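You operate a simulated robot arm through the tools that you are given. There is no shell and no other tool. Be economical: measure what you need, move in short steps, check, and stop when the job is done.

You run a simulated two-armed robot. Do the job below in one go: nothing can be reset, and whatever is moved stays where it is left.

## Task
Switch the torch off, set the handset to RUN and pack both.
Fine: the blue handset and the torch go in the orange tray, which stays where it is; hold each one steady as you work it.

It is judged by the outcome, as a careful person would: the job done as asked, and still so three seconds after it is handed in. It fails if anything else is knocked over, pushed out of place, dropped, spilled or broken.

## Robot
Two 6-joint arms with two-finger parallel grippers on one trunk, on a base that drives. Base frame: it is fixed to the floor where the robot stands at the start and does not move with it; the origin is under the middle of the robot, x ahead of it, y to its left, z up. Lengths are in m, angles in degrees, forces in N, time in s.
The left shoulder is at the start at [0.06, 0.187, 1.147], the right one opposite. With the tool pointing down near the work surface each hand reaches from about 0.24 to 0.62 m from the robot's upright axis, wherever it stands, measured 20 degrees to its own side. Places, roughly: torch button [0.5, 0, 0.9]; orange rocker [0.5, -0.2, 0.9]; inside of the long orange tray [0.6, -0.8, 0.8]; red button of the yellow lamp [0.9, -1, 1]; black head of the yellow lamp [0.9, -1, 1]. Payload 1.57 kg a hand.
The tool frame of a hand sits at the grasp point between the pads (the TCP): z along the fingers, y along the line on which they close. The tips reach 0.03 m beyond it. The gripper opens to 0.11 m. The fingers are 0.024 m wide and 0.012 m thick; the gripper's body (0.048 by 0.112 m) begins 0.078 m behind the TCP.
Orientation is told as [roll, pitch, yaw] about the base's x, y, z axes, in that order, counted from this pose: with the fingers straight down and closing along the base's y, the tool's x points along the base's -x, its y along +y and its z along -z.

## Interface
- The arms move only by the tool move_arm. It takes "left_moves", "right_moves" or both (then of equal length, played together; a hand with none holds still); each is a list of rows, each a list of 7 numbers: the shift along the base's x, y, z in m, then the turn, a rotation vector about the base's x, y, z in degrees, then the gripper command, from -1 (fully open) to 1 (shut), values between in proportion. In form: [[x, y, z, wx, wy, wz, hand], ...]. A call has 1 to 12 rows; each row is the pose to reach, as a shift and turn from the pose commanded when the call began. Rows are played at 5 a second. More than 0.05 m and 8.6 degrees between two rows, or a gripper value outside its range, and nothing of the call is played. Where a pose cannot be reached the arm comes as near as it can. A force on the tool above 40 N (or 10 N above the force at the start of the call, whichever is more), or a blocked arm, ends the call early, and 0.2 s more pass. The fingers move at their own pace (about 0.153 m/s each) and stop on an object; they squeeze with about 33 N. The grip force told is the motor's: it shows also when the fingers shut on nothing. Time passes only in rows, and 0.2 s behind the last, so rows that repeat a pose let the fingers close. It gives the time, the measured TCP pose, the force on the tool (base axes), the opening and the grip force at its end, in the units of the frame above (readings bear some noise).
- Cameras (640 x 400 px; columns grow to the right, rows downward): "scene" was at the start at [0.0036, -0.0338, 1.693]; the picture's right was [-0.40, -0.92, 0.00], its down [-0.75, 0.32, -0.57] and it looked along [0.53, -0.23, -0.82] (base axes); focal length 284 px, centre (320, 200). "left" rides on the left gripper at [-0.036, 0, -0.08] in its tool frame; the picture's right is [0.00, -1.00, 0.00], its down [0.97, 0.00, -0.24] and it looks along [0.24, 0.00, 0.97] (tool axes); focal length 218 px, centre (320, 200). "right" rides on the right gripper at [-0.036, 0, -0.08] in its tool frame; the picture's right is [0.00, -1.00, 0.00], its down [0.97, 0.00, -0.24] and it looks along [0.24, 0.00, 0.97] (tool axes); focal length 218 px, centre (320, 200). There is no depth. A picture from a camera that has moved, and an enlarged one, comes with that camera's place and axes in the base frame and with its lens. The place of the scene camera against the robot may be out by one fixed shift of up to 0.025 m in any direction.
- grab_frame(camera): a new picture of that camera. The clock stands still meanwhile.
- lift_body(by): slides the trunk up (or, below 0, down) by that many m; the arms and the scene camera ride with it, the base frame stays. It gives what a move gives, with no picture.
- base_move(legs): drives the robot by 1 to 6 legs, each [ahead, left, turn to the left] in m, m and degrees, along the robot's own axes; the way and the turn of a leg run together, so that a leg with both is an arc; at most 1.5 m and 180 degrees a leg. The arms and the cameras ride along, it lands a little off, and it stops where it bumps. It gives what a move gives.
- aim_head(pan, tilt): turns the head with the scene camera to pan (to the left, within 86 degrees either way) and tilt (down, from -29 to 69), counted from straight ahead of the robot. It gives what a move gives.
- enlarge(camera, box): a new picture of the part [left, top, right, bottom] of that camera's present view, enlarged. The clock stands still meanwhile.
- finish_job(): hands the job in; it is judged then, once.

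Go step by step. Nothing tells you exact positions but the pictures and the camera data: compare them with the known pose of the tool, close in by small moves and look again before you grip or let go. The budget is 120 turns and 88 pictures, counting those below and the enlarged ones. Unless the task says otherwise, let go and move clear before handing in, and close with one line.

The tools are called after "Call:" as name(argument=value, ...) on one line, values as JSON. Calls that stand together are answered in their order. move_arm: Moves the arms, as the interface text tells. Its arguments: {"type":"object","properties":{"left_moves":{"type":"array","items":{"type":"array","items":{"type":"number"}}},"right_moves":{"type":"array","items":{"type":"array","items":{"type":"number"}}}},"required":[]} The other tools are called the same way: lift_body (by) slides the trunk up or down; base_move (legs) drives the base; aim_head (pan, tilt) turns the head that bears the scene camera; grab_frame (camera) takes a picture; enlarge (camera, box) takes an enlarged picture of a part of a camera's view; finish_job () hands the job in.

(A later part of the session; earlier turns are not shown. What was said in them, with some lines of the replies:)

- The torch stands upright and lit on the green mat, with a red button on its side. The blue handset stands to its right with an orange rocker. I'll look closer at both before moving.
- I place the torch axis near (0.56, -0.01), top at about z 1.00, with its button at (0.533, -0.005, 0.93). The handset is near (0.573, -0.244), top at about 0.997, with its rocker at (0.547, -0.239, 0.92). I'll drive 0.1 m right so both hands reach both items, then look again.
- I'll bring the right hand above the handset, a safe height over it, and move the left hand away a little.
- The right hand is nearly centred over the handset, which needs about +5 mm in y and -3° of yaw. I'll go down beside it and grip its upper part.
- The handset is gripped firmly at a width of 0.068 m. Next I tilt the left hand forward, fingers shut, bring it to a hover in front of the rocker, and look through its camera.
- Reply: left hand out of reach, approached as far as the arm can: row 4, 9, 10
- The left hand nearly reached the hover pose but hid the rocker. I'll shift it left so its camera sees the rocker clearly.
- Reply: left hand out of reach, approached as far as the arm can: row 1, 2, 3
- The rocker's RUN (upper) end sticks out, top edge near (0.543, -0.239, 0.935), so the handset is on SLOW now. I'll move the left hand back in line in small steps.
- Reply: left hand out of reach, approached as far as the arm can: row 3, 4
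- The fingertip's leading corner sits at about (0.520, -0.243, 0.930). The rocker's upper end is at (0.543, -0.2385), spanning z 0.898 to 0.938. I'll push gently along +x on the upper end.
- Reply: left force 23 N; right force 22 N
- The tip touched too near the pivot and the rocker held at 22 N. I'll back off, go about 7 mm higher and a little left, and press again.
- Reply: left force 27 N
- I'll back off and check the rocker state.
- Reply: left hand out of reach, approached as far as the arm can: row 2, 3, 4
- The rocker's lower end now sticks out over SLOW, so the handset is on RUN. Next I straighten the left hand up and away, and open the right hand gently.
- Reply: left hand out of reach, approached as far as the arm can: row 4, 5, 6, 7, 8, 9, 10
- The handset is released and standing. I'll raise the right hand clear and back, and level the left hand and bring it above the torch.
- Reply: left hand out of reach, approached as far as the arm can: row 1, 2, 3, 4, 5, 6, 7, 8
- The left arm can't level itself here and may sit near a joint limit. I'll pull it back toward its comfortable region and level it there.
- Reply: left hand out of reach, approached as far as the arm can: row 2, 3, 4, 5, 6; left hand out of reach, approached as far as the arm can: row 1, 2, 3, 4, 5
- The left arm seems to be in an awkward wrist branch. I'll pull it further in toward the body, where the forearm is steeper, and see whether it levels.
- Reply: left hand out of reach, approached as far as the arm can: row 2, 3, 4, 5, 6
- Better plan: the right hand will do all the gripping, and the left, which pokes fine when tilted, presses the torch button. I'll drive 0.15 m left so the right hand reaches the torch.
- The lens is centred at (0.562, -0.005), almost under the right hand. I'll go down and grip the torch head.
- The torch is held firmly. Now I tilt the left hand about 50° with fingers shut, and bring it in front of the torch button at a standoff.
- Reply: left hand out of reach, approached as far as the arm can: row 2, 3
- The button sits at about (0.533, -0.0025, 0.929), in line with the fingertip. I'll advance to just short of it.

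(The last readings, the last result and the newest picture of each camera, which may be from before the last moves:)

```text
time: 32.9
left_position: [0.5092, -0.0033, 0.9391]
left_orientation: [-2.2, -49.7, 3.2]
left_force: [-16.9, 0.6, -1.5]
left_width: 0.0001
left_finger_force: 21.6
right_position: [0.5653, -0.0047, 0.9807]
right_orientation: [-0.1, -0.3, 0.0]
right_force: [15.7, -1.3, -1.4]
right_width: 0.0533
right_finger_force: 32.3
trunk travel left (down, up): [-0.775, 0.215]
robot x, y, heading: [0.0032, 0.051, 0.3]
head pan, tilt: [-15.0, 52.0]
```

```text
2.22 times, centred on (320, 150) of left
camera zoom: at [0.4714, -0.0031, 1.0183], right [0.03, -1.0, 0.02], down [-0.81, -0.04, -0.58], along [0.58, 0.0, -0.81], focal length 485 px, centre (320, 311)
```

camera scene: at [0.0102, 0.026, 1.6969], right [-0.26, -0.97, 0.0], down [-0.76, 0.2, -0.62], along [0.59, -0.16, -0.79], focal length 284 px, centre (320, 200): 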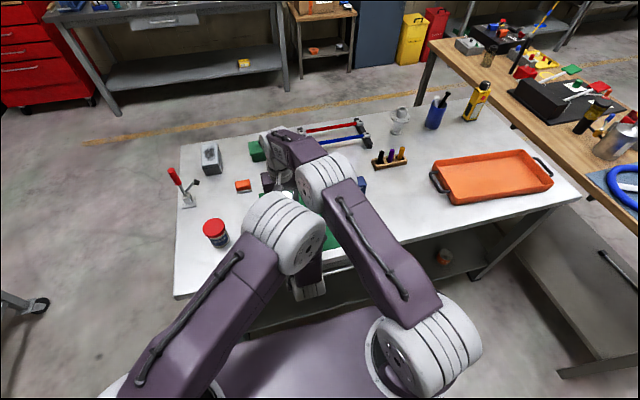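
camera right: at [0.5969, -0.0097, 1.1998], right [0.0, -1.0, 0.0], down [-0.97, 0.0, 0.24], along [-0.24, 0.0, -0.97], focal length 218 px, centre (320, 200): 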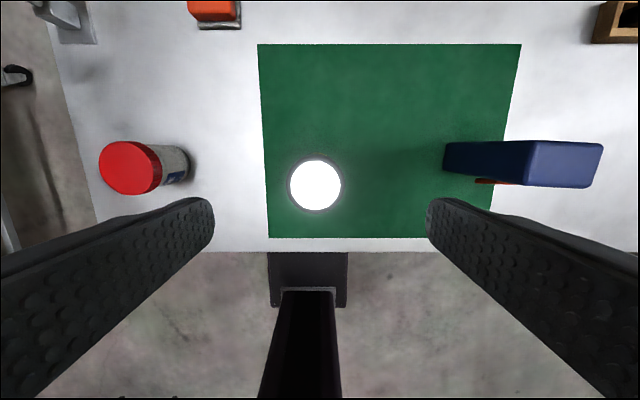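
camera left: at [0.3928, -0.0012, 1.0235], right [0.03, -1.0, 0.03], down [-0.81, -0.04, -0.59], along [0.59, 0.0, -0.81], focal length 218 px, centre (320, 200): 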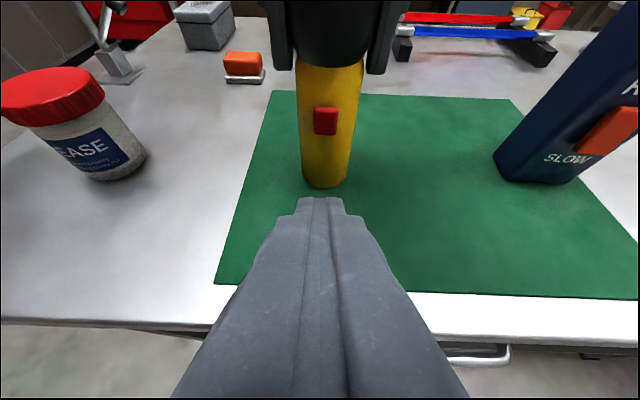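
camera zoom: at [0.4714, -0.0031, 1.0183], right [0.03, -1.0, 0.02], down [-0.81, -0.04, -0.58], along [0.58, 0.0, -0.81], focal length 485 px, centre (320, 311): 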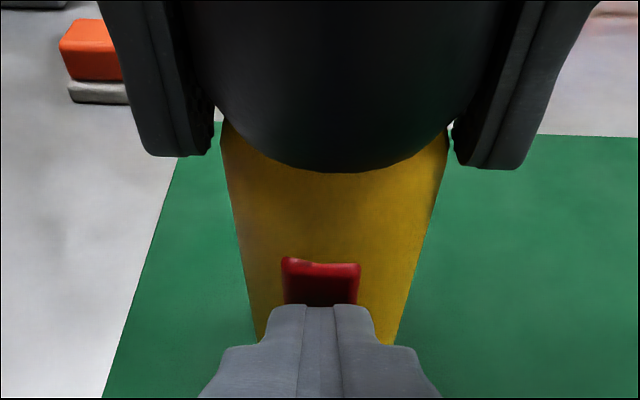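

Contact is made at 17 N and the button looks depressed. I'll check the lamp with the right camera.

Call:
grab_frame(camera="right")

```text
53 pictures are left
camera right: at [0.6009, -0.0046, 1.0616], right [0.0, -1.0, 0.0], down [-0.97, 0.0, 0.24], along [-0.24, 0.0, -0.97], focal length 218 px, centre (320, 200)
```

right: 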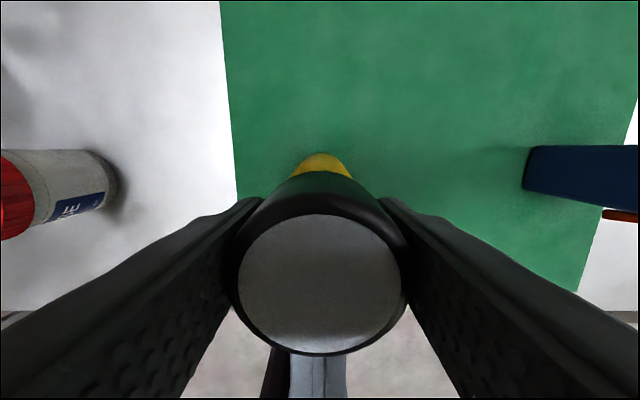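

The lamp is off. I'll retract the left hand straight back, then out to the side, and check the torch stays off.

Call:
move_arm(left_moves=[[-0.03, 0, 0, 0, 0, 0, 1], [-0.06, 0.0, 0, 0, 0, 0, 1], [-0.09, 0.02, 0.01, 0, 6, 0, 1], [-0.11, 0.05, 0.02, 0, 12, 0, 1], [-0.13, 0.09, 0.035, 0, 18, 0, 1], [-0.15, 0.13, 0.05, 0, 24, 0, 1], [-0.17, 0.17, 0.065, 1, 30, 0, 1], [-0.19, 0.2, 0.08, 2, 36, 0, 1], [-0.2, 0.22, 0.09, 3, 42, 0, 1]])

Call:
grab_frame(camera="right")

Call:
aim_head(pan=-45, tilt=50)

Call:
grab_frame(camera="scene")

```text
time: 34.9
left_position: [0.3229, 0.2081, 1.0267]
left_orientation: [3.6, -12.0, 1.1]
left_force: [0.4, 0.0, -0.1]
left_width: 0.0
left_finger_force: 21.9
left hand out of reach, approached as far as the arm can: row 7, 8, 9
right_position: [0.5626, -0.0044, 0.9818]
right_orientation: [0.0, 0.0, 0.0]
right_force: [7.0, -1.6, 16.7]
right_width: 0.053
right_finger_force: 32.6
trunk travel left (down, up): [-0.775, 0.215]
robot x, y, heading: [0.0014, 0.0553, 0.2]
head pan, tilt: [-15.0, 52.0]
```

```text
52 pictures are left
camera right: at [0.5992, -0.0044, 1.0613], right [0.0, -1.0, 0.0], down [-0.97, 0.0, 0.24], along [-0.24, 0.0, -0.97], focal length 218 px, centre (320, 200)
```

right: 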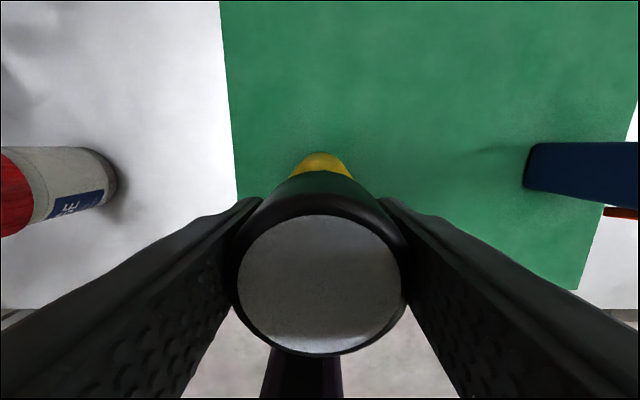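

```text
time: 35.8
left_position: [0.3252, 0.2079, 1.024]
left_orientation: [3.6, -12.0, 1.0]
left_force: [-0.1, 0.7, 0.2]
left_width: 0.0
left_finger_force: 21.8
right_position: [0.5626, -0.0048, 0.981]
right_orientation: [0.0, -0.1, 0.0]
right_force: [4.4, -1.2, 17.8]
right_width: 0.053
right_finger_force: 33.3
trunk travel left (down, up): [-0.775, 0.215]
robot x, y, heading: [0.0024, 0.0507, 0.1]
head pan, tilt: [-45.0, 50.0]
```

```text
51 pictures are left
camera scene: at [-0.0101, -0.0092, 1.6996], right [-0.71, -0.71, 0.0], down [-0.54, 0.54, -0.64], along [0.46, -0.45, -0.77], focal length 284 px, centre (320, 200)
```

scene: 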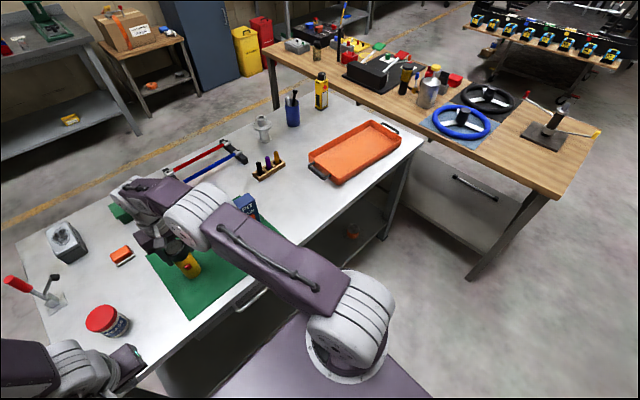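

The torch stays off. The tray spans roughly x 0.47–0.68 and y -0.60 to -1.0. I'll lift the torch straight up and pull it back in before driving right.

Call:
move_arm(right_moves=[[0, 0, 0.02, 0, 0, 0, 1], [0, 0, 0.05, 0, 0, 0, 1], [0, 0, 0.09, 0, 0, 0, 1], [0, -0.005, 0.13, 0, 0, 0, 1], [-0.03, -0.02, 0.16, 0, 0, 0, 1], [-0.06, -0.05, 0.17, 0, 0, 0, 1], [-0.09, -0.08, 0.17, 0, 0, 0, 1], [-0.12, -0.11, 0.17, 0, 0, 0, 1], [-0.14, -0.14, 0.17, 0, 0, 0, 1], [-0.14, -0.16, 0.17, 0, 0, 0, 1]])

Call:
grab_frame(camera="scene")

```text
time: 38.0
left_position: [0.3263, 0.2072, 1.0256]
left_orientation: [3.6, -11.8, 1.0]
left_force: [0.1, -0.8, -0.5]
left_width: 0.0
left_finger_force: 21.7
right_position: [0.4242, -0.168, 1.1512]
right_orientation: [0.1, 0.0, 0.0]
right_force: [0.8, 0.5, -2.0]
right_width: 0.053
right_finger_force: 33.6
trunk travel left (down, up): [-0.775, 0.215]
robot x, y, heading: [-0.0023, 0.0533, 0.0]
head pan, tilt: [-45.0, 50.0]
```

```text
50 pictures are left
camera scene: at [-0.0067, -0.0104, 1.6995], right [-0.71, -0.71, 0.0], down [-0.54, 0.54, -0.64], along [0.45, -0.45, -0.77], focal length 284 px, centre (320, 200)
```

scene: 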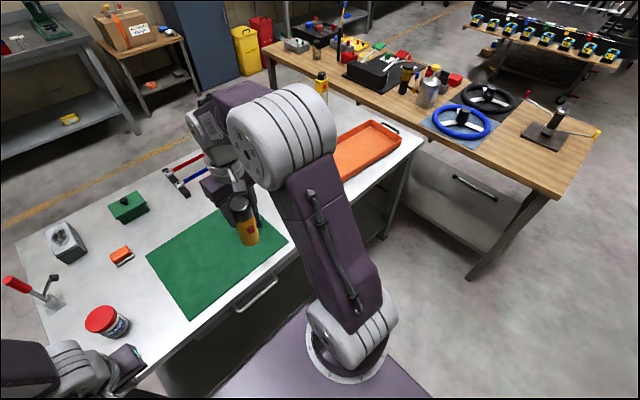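

The torch is up and clear. I'll drive right 0.45 m first and look.

Call:
base_move(legs=[[0, -0.45, 0]])

Call:
grab_frame(camera="scene")

```text
time: 40.7
left_position: [0.3252, -0.2386, 1.0247]
left_orientation: [3.7, -11.8, 1.0]
left_force: [0.3, -0.4, 0.2]
left_width: 0.0001
left_finger_force: 21.6
right_position: [0.4227, -0.6121, 1.1514]
right_orientation: [-0.1, 0.0, 0.0]
right_force: [0.1, 0.4, -1.6]
right_width: 0.0529
right_finger_force: 32.9
trunk travel left (down, up): [-0.775, 0.215]
robot x, y, heading: [0.0017, -0.3941, -0.2]
head pan, tilt: [-45.0, 50.0]
```

```text
49 pictures are left
camera scene: at [-0.0082, -0.4546, 1.6996], right [-0.71, -0.71, 0.0], down [-0.54, 0.54, -0.64], along [0.45, -0.46, -0.77], focal length 284 px, centre (320, 200)
```

scene: 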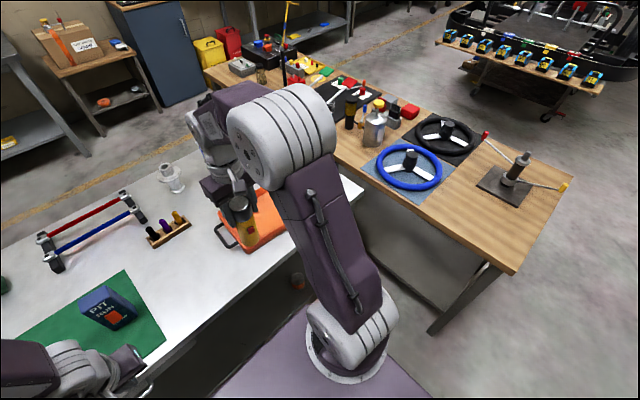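

Call:
base_move(legs=[[0, -0.2, 0]])

Call:
grab_frame(camera="right")

Call:
grab_frame(camera="scene")

```text
time: 42.3
left_position: [0.325, -0.4377, 1.0248]
left_orientation: [3.5, -11.9, 0.9]
left_force: [0.6, 0.5, 0.5]
left_width: 0.0
left_finger_force: 21.4
right_position: [0.4217, -0.8116, 1.151]
right_orientation: [-0.1, 0.0, -0.2]
right_force: [-0.5, 0.0, -2.0]
right_width: 0.0531
right_finger_force: 33.5
trunk travel left (down, up): [-0.775, 0.215]
robot x, y, heading: [0.004, -0.5966, -0.3]
head pan, tilt: [-45.0, 50.0]
```

```text
48 pictures are left
camera right: at [0.459, -0.8104, 1.2307], right [0.0, -1.0, 0.0], down [-0.97, 0.0, 0.24], along [-0.24, 0.0, -0.97], focal length 218 px, centre (320, 200)
```

right: 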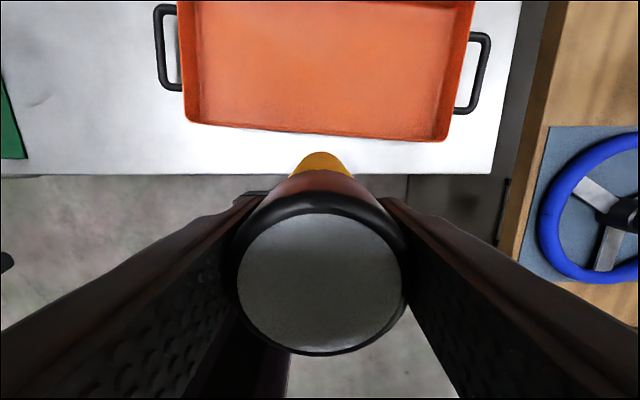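

```text
47 pictures are left
camera scene: at [-0.0087, -0.6522, 1.6997], right [-0.71, -0.71, 0.0], down [-0.54, 0.54, -0.64], along [0.45, -0.46, -0.77], focal length 284 px, centre (320, 200)
```

scene: 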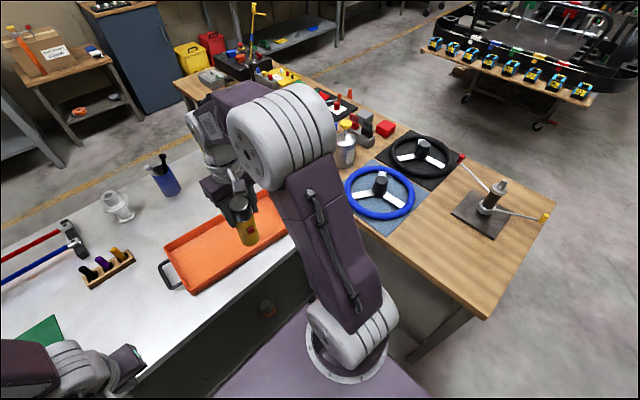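

The tray interior spans about x 0.50–0.68 and y -0.63 to -0.99. I'll move the torch over (0.56, -0.85), well inside, at the same height.

Call:
move_arm(right_moves=[[0.03, -0.008, 0, 0, 0, 0, 1], [0.06, -0.016, 0, 0, 0, 0, 1], [0.09, -0.024, 0, 0, 0, 0, 1], [0.12, -0.032, -0.01, 0, 0, 0, 1], [0.138, -0.04, -0.04, 0, 0, 0, 1], [0.138, -0.04, -0.07, 0, 0, 0, 1], [0.138, -0.04, -0.1, 0, 0, 0, 1], [0.138, -0.04, -0.12, 0, 0, 0, 1], [0.138, -0.04, -0.13, 0, 0, 0, 1]])

Call:
grab_frame(camera="right")

Call:
grab_frame(camera="scene")

```text
time: 44.3
left_position: [0.3239, -0.4395, 1.0246]
left_orientation: [3.7, -11.8, 0.9]
left_force: [0.5, 0.7, -0.1]
left_width: 0.0
left_finger_force: 21.5
right_position: [0.5599, -0.8533, 1.0202]
right_orientation: [0.0, 0.0, -0.2]
right_force: [0.7, -0.3, -3.0]
right_width: 0.053
right_finger_force: 32.3
trunk travel left (down, up): [-0.775, 0.215]
robot x, y, heading: [-0.0019, -0.5925, -0.4]
head pan, tilt: [-45.0, 50.0]
```

```text
46 pictures are left
camera right: at [0.597, -0.8523, 1.1], right [0.0, -1.0, 0.0], down [-0.97, 0.0, 0.24], along [-0.24, 0.0, -0.97], focal length 218 px, centre (320, 200)
```

right: 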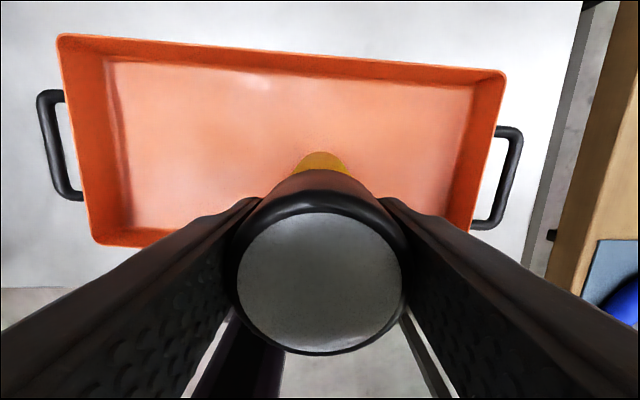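

```text
45 pictures are left
camera scene: at [-0.0088, -0.6554, 1.6996], right [-0.71, -0.7, 0.0], down [-0.54, 0.54, -0.64], along [0.45, -0.46, -0.77], focal length 284 px, centre (320, 200)
```

scene: 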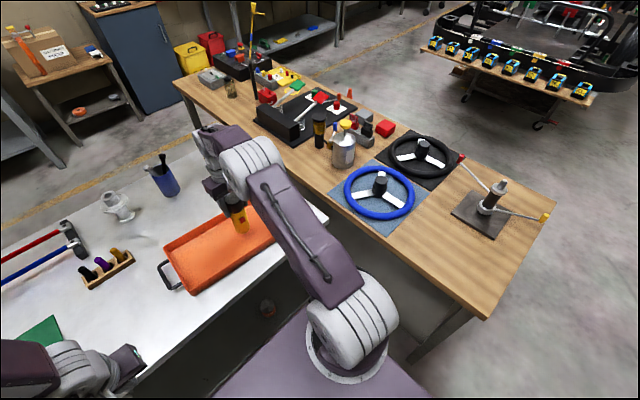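

The torch is over the tray floor with room on all sides. I'll lower it slowly until it touches.

Call:
move_arm(right_moves=[[0, 0, -0.012, 0, 0, 0, 1], [0, 0, -0.022, 0, 0, 0, 1], [0, 0, -0.027, 0, 0, 0, 1], [0, 0, -0.031, 0, 0, 0, 1], [0, 0, -0.034, 0, 0, 0, 1]])

```text
time: 45.5
left_position: [0.3259, -0.4381, 1.0251]
left_orientation: [3.6, -11.8, 0.9]
left_force: [0.1, -0.1, 0.2]
left_width: 0.0
left_finger_force: 21.3
right_position: [0.5593, -0.853, 0.9865]
right_orientation: [0.0, 0.1, -0.2]
right_force: [0.1, 0.5, -2.5]
right_width: 0.053
right_finger_force: 32.8
trunk travel left (down, up): [-0.775, 0.215]
robot x, y, heading: [-0.0038, -0.5931, -0.3]
head pan, tilt: [-45.0, 50.0]
```

Call:
move_arm(right_moves=[[0, 0, -0.002, 0, 0, 0, 1], [0, 0, -0.004, 0, 0, 0, 1], [0, 0, -0.006, 0, 0, 0, 1]])

```text
time: 46.3
left_position: [0.3228, -0.4383, 1.0253]
left_orientation: [3.7, -11.9, 0.9]
left_force: [-0.1, -0.3, -0.3]
left_width: 0.0003
left_finger_force: 21.8
right_position: [0.5609, -0.8536, 0.9806]
right_orientation: [0.0, -0.1, -0.2]
right_force: [-0.5, 0.1, 1.9]
right_width: 0.0529
right_finger_force: 33.0
trunk travel left (down, up): [-0.775, 0.215]
robot x, y, heading: [-0.0012, -0.5978, -0.3]
head pan, tilt: [-45.0, 50.0]
```

The force changed sign at z 0.981, so the torch is standing on the tray floor. I'll open gently and rise straight up.

Call:
move_arm(right_moves=[[0, 0, -0.001, 0, 0, 0, 1], [0, 0, -0.001, 0, 0, 0, 0.3], [0, 0, -0.001, 0, 0, 0, 0.0], [0, 0, -0.001, 0, 0, 0, -0.4], [0, 0, -0.001, 0, 0, 0, -0.6], [0, 0, 0.02, 0, 0, 0, -0.6], [0, 0, 0.05, 0, 0, 0, -0.6], [0, 0, 0.09, 0, 0, 0, -0.6], [0, 0, 0.13, 0, 0, 0, -0.6], [-0.02, 0.02, 0.16, 0, 0, 0, -0.6]])

Call:
grab_frame(camera="right")

```text
time: 48.5
left_position: [0.3242, -0.4376, 1.0252]
left_orientation: [3.6, -11.9, 0.8]
left_force: [-0.6, 0.1, -0.9]
left_width: 0.0
left_finger_force: 21.2
right_position: [0.5378, -0.8325, 1.1436]
right_orientation: [-0.1, -0.2, -0.2]
right_force: [0.0, 0.3, 0.7]
right_width: 0.0878
right_finger_force: 0.2
trunk travel left (down, up): [-0.775, 0.215]
robot x, y, heading: [-0.0012, -0.5969, 0.0]
head pan, tilt: [-45.0, 50.0]
```

```text
44 pictures are left
camera right: at [0.574, -0.8312, 1.2222], right [0.0, -1.0, 0.0], down [-0.97, 0.0, 0.24], along [-0.24, 0.0, -0.97], focal length 218 px, centre (320, 200)
```

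right: 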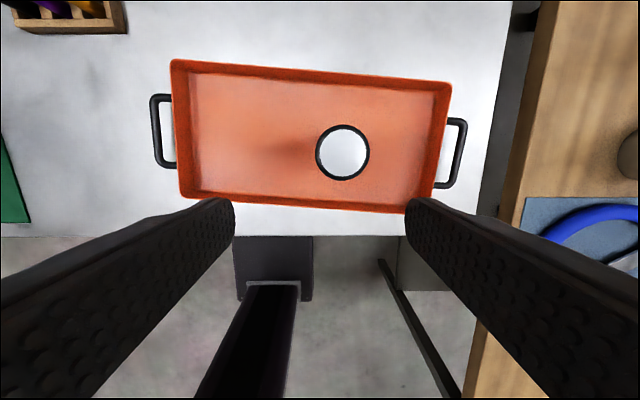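

The torch stands upright in the tray. I'll pull the right hand back and drive left to the handset.

Call:
move_arm(right_moves=[[-0.03, 0, 0.005, 0, 0, 0, -0.6], [-0.06, 0, 0.01, 0, 0, 0, -0.8], [-0.09, 0, 0.01, 0, 0, 0, -1], [-0.11, 0.02, 0.01, 0, 0, 0, -1]])

Call:
enlarge(camera="scene", box=[150, 160, 350, 300])

Call:
base_move(legs=[[0, 0.47, 0]])

Call:
grab_frame(camera="right")

```text
time: 49.5
left_position: [0.3262, -0.4376, 1.0251]
left_orientation: [3.5, -11.9, 0.8]
left_force: [-0.5, -1.4, 0.4]
left_width: 0.0
left_finger_force: 21.4
right_position: [0.4294, -0.8113, 1.1507]
right_orientation: [-0.1, -0.1, 0.0]
right_force: [-0.4, 1.2, -0.1]
right_width: 0.1098
right_finger_force: 0.1
trunk travel left (down, up): [-0.775, 0.215]
robot x, y, heading: [-0.0031, -0.5944, -0.1]
head pan, tilt: [-45.0, 50.0]
```

```text
2.86 times, centred on (250, 230) of scene
camera zoom: at [-0.0102, -0.6539, 1.6996], right [-0.71, -0.7, 0.0], down [-0.54, 0.54, -0.64], along [0.45, -0.46, -0.77], focal length 811 px, centre (520, 114)
```

zoom: 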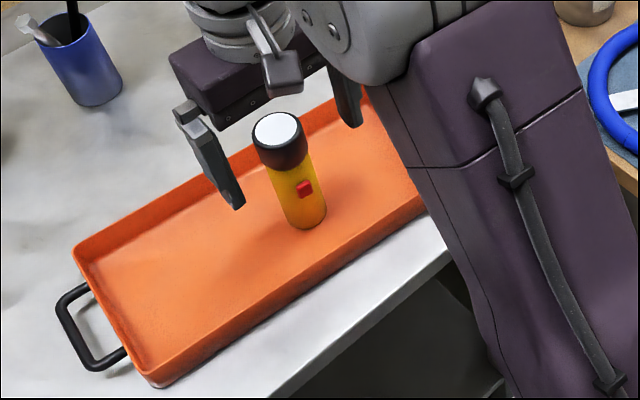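

```text
time: 52.3
left_position: [0.3277, 0.0341, 1.0251]
left_orientation: [3.7, -11.8, 0.6]
left_force: [0.7, -0.3, 0.4]
left_width: 0.0
left_finger_force: 21.7
right_position: [0.4321, -0.3407, 1.15]
right_orientation: [-0.1, 0.0, -0.4]
right_force: [0.3, -0.5, 1.1]
right_width: 0.1099
right_finger_force: 0.1
trunk travel left (down, up): [-0.775, 0.215]
robot x, y, heading: [0.0038, -0.12, -0.6]
head pan, tilt: [-45.0, 50.0]
```

```text
42 pictures are left
camera right: at [0.4681, -0.3405, 1.23], right [-0.01, -1.0, 0.0], down [-0.97, 0.01, 0.24], along [-0.24, 0.0, -0.97], focal length 218 px, centre (320, 200)
```

right: 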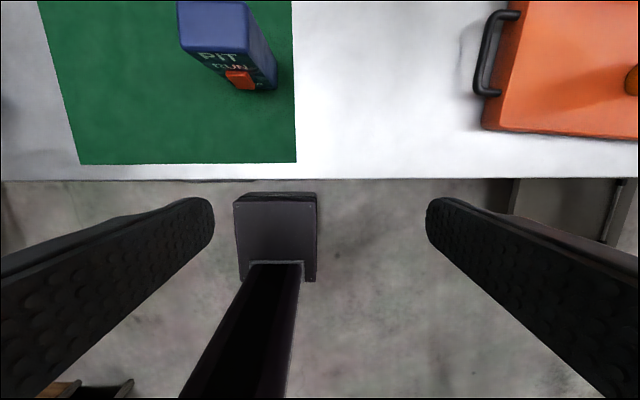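

I'll bring the right hand over the handset again and check alignment.

Call:
move_arm(right_moves=[[0.03, 0.02, 0, 0, 0, -0.5, -1], [0.06, 0.04, -0.01, 0, 0, -1, -1], [0.09, 0.06, -0.02, 0, 0, -1.5, -1], [0.12, 0.08, -0.03, 0, 0, -2, -1], [0.145, 0.1, -0.045, 0, 0, -2.6, -1], [0.145, 0.1, -0.045, 0, 0, -2.6, -1]])

Call:
grab_frame(camera="right")

```text
time: 53.7
left_position: [0.3276, 0.035, 1.0256]
left_orientation: [3.7, -11.9, 0.6]
left_force: [-1.0, 0.7, 0.3]
left_width: 0.0
left_finger_force: 21.7
right_position: [0.5764, -0.2389, 1.1053]
right_orientation: [0.0, -0.1, -3.0]
right_force: [-0.8, -0.3, 0.5]
right_width: 0.1098
right_finger_force: 0.1
trunk travel left (down, up): [-0.775, 0.215]
robot x, y, heading: [0.0067, -0.1189, -0.8]
head pan, tilt: [-45.0, 50.0]
```

```text
41 pictures are left
camera right: at [0.612, -0.2411, 1.1852], right [-0.05, -1.0, 0.0], down [-0.97, 0.05, 0.24], along [-0.24, 0.01, -0.97], focal length 218 px, centre (320, 200)
```

right: 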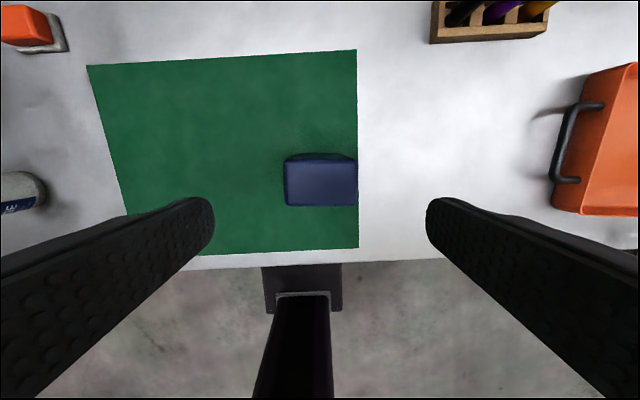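

It is centred. I'll descend, grip, then lift.

Call:
move_arm(right_moves=[[0, 0, -0.035, 0, 0, 0, -1], [0, 0, -0.07, 0, 0, 0, -1], [0, 0, -0.1, 0, 0, 0, -1], [0, 0, -0.125, 0, 0, 0, -1], [0, 0, -0.135, 0, 0, 0, -1], [0, 0, -0.135, 0, 0, 0, -0.3], [0, 0, -0.135, 0, 0, 0, 0.1], [0, 0, -0.135, 0, 0, 0, 0.5], [0, 0, -0.135, 0, 0, 0, 1], [0, 0, -0.135, 0, 0, 0, 1]])

Call:
move_arm(right_moves=[[0, 0, 0.02, 0, 0, 0, 1], [0, 0, 0.05, 0, 0, 0, 1], [0, 0, 0.09, 0, 0, 0, 1], [0, 0, 0.13, 0, 0, 0, 1], [-0.03, -0.02, 0.16, 0, 0, 0, 1], [-0.06, -0.04, 0.17, 0, 0, 0, 1], [-0.09, -0.06, 0.17, 0, 0, 0, 1], [-0.12, -0.08, 0.17, 0, 0, 0, 1], [-0.14, -0.1, 0.17, 0, 0, 0, 1]])

Call:
grab_frame(camera="scene")

```text
time: 55.9
left_position: [0.328, 0.0345, 1.0241]
left_orientation: [3.6, -11.8, 0.6]
left_force: [-0.2, -0.3, -0.8]
left_width: 0.0
left_finger_force: 21.2
right_position: [0.5774, -0.2395, 0.9706]
right_orientation: [0.1, 0.0, -2.9]
right_force: [0.2, -1.5, 0.4]
right_width: 0.0677
right_finger_force: 33.1
trunk travel left (down, up): [-0.775, 0.215]
robot x, y, heading: [0.0012, -0.1215, -1.0]
head pan, tilt: [-45.0, 50.0]
```

```text
time: 57.9
left_position: [0.3269, 0.0337, 1.0248]
left_orientation: [3.7, -11.9, 0.6]
left_force: [-0.1, -0.3, 0.4]
left_width: 0.0
left_finger_force: 21.3
right_position: [0.4352, -0.3415, 1.1409]
right_orientation: [0.0, 0.0, -3.0]
right_force: [-0.7, -0.6, -2.9]
right_width: 0.068
right_finger_force: 33.5
trunk travel left (down, up): [-0.775, 0.215]
robot x, y, heading: [0.0026, -0.1193, -0.4]
head pan, tilt: [-45.0, 50.0]
```

```text
40 pictures are left
camera scene: at [-0.0074, -0.1813, 1.6995], right [-0.71, -0.7, 0.0], down [-0.54, 0.55, -0.64], along [0.45, -0.46, -0.77], focal length 284 px, centre (320, 200)
```

scene: 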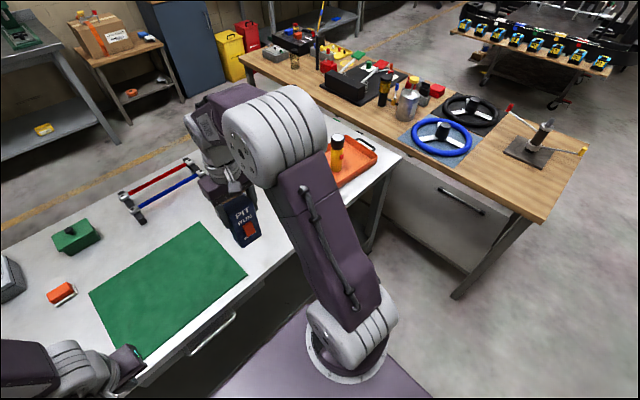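

The handset is lifted clear. I'll drive right 0.4 m to the tray.

Call:
base_move(legs=[[0, -0.4, 0]])

Call:
grab_frame(camera="right")

Call:
grab_frame(camera="scene")

```text
time: 60.4
left_position: [0.3248, -0.3645, 1.0246]
left_orientation: [3.7, -11.8, 0.7]
left_force: [0.0, -0.3, 0.5]
left_width: 0.0001
left_finger_force: 21.4
right_position: [0.4342, -0.7383, 1.1405]
right_orientation: [0.0, 0.0, -2.9]
right_force: [-0.4, 0.4, -2.9]
right_width: 0.0678
right_finger_force: 32.5
trunk travel left (down, up): [-0.775, 0.215]
robot x, y, heading: [-0.0043, -0.5187, -0.6]
head pan, tilt: [-45.0, 50.0]
```

```text
39 pictures are left
camera right: at [0.4706, -0.7396, 1.2205], right [-0.05, -1.0, 0.0], down [-0.97, 0.05, 0.24], along [-0.24, 0.01, -0.97], focal length 218 px, centre (320, 200)
```

right: 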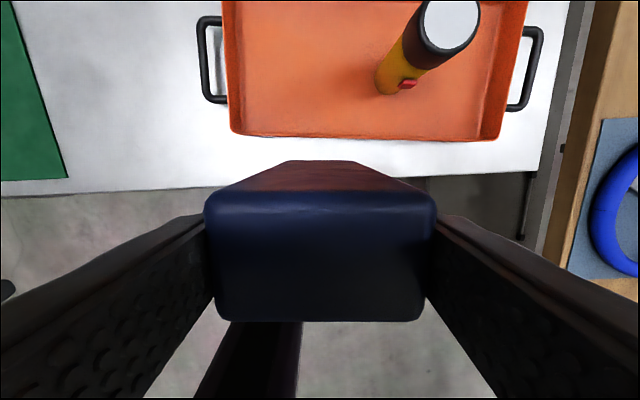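

```text
38 pictures are left
camera scene: at [-0.0091, -0.5789, 1.6996], right [-0.71, -0.7, 0.0], down [-0.54, 0.54, -0.64], along [0.45, -0.46, -0.77], focal length 284 px, centre (320, 200)
```

scene: 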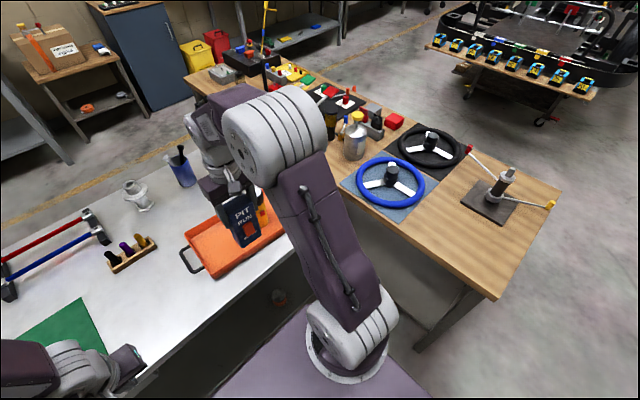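

I'll carry the handset over (0.57, -0.72), leaving room from the torch, and lower most of the way.

Call:
move_arm(right_moves=[[0.035, 0.005, 0, 0, 0, 0, 1], [0.07, 0.01, 0, 0, 0, 0, 1], [0.105, 0.015, 0, 0, 0, 0, 1], [0.136, 0.018, -0.01, 0, 0, 0, 1], [0.136, 0.018, -0.04, 0, 0, 0, 1], [0.136, 0.018, -0.075, 0, 0, 0, 1], [0.136, 0.018, -0.11, 0, 0, 0, 1], [0.136, 0.018, -0.135, 0, 0, 0, 1], [0.136, 0.018, -0.145, 0, 0, 0, 1]])

Call:
grab_frame(camera="right")

Call:
enlarge(camera="scene", box=[160, 160, 320, 290])

```text
time: 62.4
left_position: [0.3256, -0.3647, 1.0244]
left_orientation: [3.7, -11.7, 0.8]
left_force: [0.0, 0.3, 0.4]
left_width: 0.0001
left_finger_force: 21.6
right_position: [0.571, -0.7216, 0.9956]
right_orientation: [0.0, 0.0, -3.0]
right_force: [0.6, -0.7, -2.0]
right_width: 0.0678
right_finger_force: 33.1
trunk travel left (down, up): [-0.775, 0.215]
robot x, y, heading: [-0.0013, -0.5164, -0.1]
head pan, tilt: [-45.0, 50.0]
```

```text
37 pictures are left
camera right: at [0.6072, -0.7231, 1.0748], right [-0.05, -1.0, 0.0], down [-0.97, 0.05, 0.24], along [-0.24, 0.01, -0.97], focal length 218 px, centre (320, 200)
```

right: 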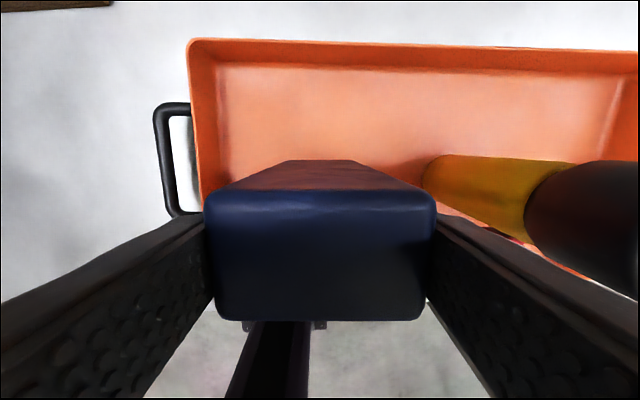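

```text
3.08 times, centred on (240, 225) of scene
camera zoom: at [-0.0089, -0.5805, 1.6996], right [-0.71, -0.7, 0.0], down [-0.54, 0.55, -0.64], along [0.45, -0.46, -0.77], focal length 873 px, centre (566, 123)
```

zoom: 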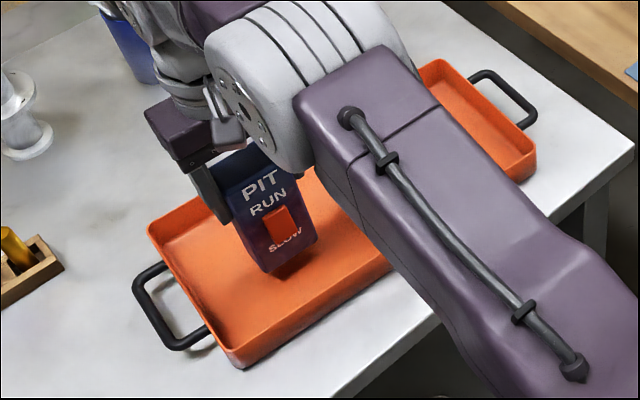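

Everything is inside the tray outline. I'll lower slowly to contact.

Call:
move_arm(right_moves=[[0, 0, -0.01, 0, 0, 0, 1], [0, 0, -0.016, 0, 0, 0, 1], [0, 0, -0.02, 0, 0, 0, 1], [0, 0, -0.022, 0, 0, 0, 1], [0, 0, -0.024, 0, 0, 0, 1]])

```text
time: 63.6
left_position: [0.3243, -0.3643, 1.0252]
left_orientation: [3.7, -11.7, 0.6]
left_force: [-0.3, -0.3, 0.4]
left_width: 0.0
left_finger_force: 21.2
right_position: [0.5702, -0.7207, 0.9727]
right_orientation: [0.0, 0.0, -2.9]
right_force: [0.3, 0.5, -2.6]
right_width: 0.0679
right_finger_force: 33.0
trunk travel left (down, up): [-0.775, 0.215]
robot x, y, heading: [-0.001, -0.5232, -0.4]
head pan, tilt: [-45.0, 50.0]
```

Call:
move_arm(right_moves=[[0, 0, -0.002, 0, 0, 0, 1], [0, 0, -0.003, 0, 0, 0, 1], [0, 0, -0.004, 0, 0, 0, 1]])

```text
time: 64.4
left_position: [0.3245, -0.3648, 1.0259]
left_orientation: [3.5, -11.8, 0.6]
left_force: [-0.4, 0.1, 0.4]
left_width: 0.0
left_finger_force: 21.0
right_position: [0.57, -0.7211, 0.97]
right_orientation: [0.0, -0.3, -2.9]
right_force: [0.8, -0.3, 14.5]
right_width: 0.0676
right_finger_force: 32.7
trunk travel left (down, up): [-0.775, 0.215]
robot x, y, heading: [-0.002, -0.5219, -0.3]
head pan, tilt: [-45.0, 50.0]
```

It has landed with 14 N. I'll ease up 1 mm, open partly and rise straight up.

Call:
move_arm(right_moves=[[0, 0, 0.001, 0, 0, 0, 1], [0, 0, 0.001, 0, 0, 0, 0.0], [0, 0, 0.001, 0, 0, 0, -0.3], [0, 0, 0.001, 0, 0, 0, -0.6], [0, 0, 0.001, 0, 0, 0, -0.7], [0, 0, 0.02, 0, 0, 0, -0.7], [0, 0, 0.05, 0, 0, 0, -0.7], [0, 0, 0.09, 0, 0, 0, -0.7], [0, 0, 0.13, 0, 0, 0, -0.7], [-0.02, 0, 0.165, 0, 0, 0, -0.7], [-0.06, 0, 0.17, 0, 0, 0, -0.7], [-0.1, 0, 0.17, 0, 0, 0, -0.7]])

Call:
grab_frame(camera="right")

Call:
enlarge(camera="scene", box=[160, 160, 320, 290])

```text
time: 67.0
left_position: [0.3239, -0.3651, 1.0253]
left_orientation: [3.5, -12.0, 0.7]
left_force: [-0.2, 0.4, 0.7]
left_width: 0.0003
left_finger_force: 21.5
right_position: [0.4689, -0.7219, 1.1385]
right_orientation: [-0.1, -0.1, -2.9]
right_force: [0.0, 0.1, -0.3]
right_width: 0.0934
right_finger_force: 0.0
trunk travel left (down, up): [-0.775, 0.215]
robot x, y, heading: [-0.003, -0.5215, -0.2]
head pan, tilt: [-45.0, 50.0]
```

```text
35 pictures are left
camera right: at [0.5054, -0.7227, 1.2184], right [-0.05, -1.0, 0.0], down [-0.97, 0.05, 0.24], along [-0.24, 0.01, -0.97], focal length 218 px, centre (320, 200)
```

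right: 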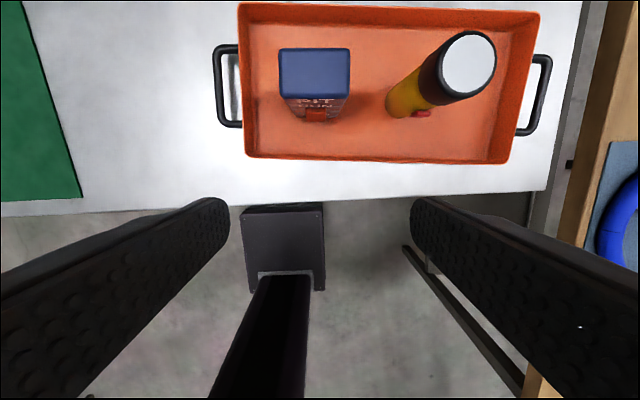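

```text
3.08 times, centred on (240, 225) of scene
camera zoom: at [-0.0115, -0.5802, 1.6995], right [-0.71, -0.7, 0.0], down [-0.54, 0.55, -0.64], along [0.45, -0.46, -0.77], focal length 873 px, centre (566, 123)
```

zoom: 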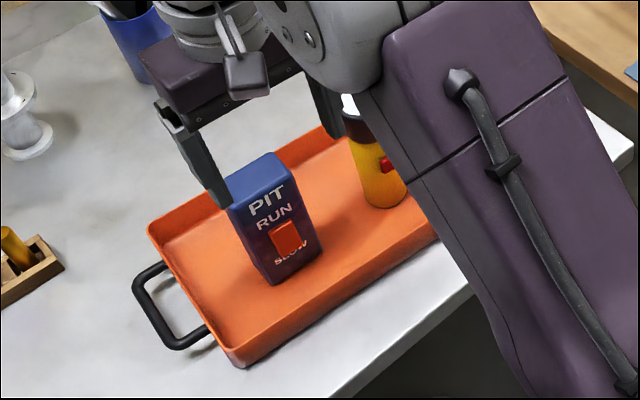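

Both items stand in the tray. I'll take one close look to confirm the lamp is off and the rocker is on RUN.

Call:
enlarge(camera="right", box=[230, 0, 550, 180])

Call:
enlarge(camera="scene", box=[205, 190, 275, 245])

```text
2.00 times, centred on (390, 90) of right
camera zoom: at [0.5054, -0.7227, 1.2184], right [-0.05, -1.0, 0.0], down [-0.97, 0.05, 0.24], along [-0.24, 0.01, -0.97], focal length 436 px, centre (180, 420)
```

zoom: 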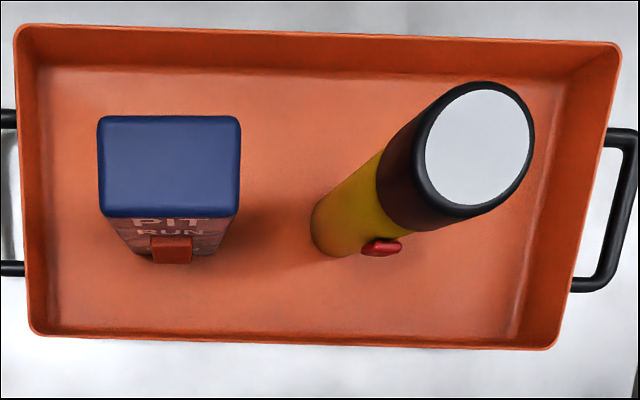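

```text
7.27 times, centred on (240, 218) of scene
camera zoom: at [-0.0115, -0.5802, 1.6995], right [-0.71, -0.7, 0.0], down [-0.54, 0.55, -0.64], along [0.45, -0.46, -0.77], focal length 2064 px, centre (902, 73)
```

zoom: 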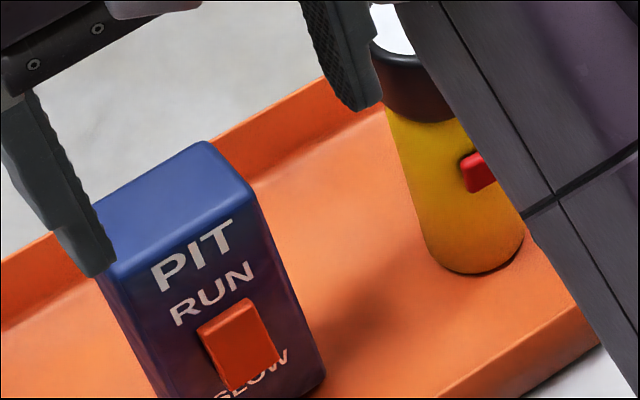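

The lens shows no glow, the rocker's RUN end is pressed in, both items stand in the tray and the hands are clear. I'll hand it in.

Call:
finish_job()

```text
The job is handed in.
```

The torch is off, the handset is set to RUN, and both are standing upright in the orange tray, which was not moved.
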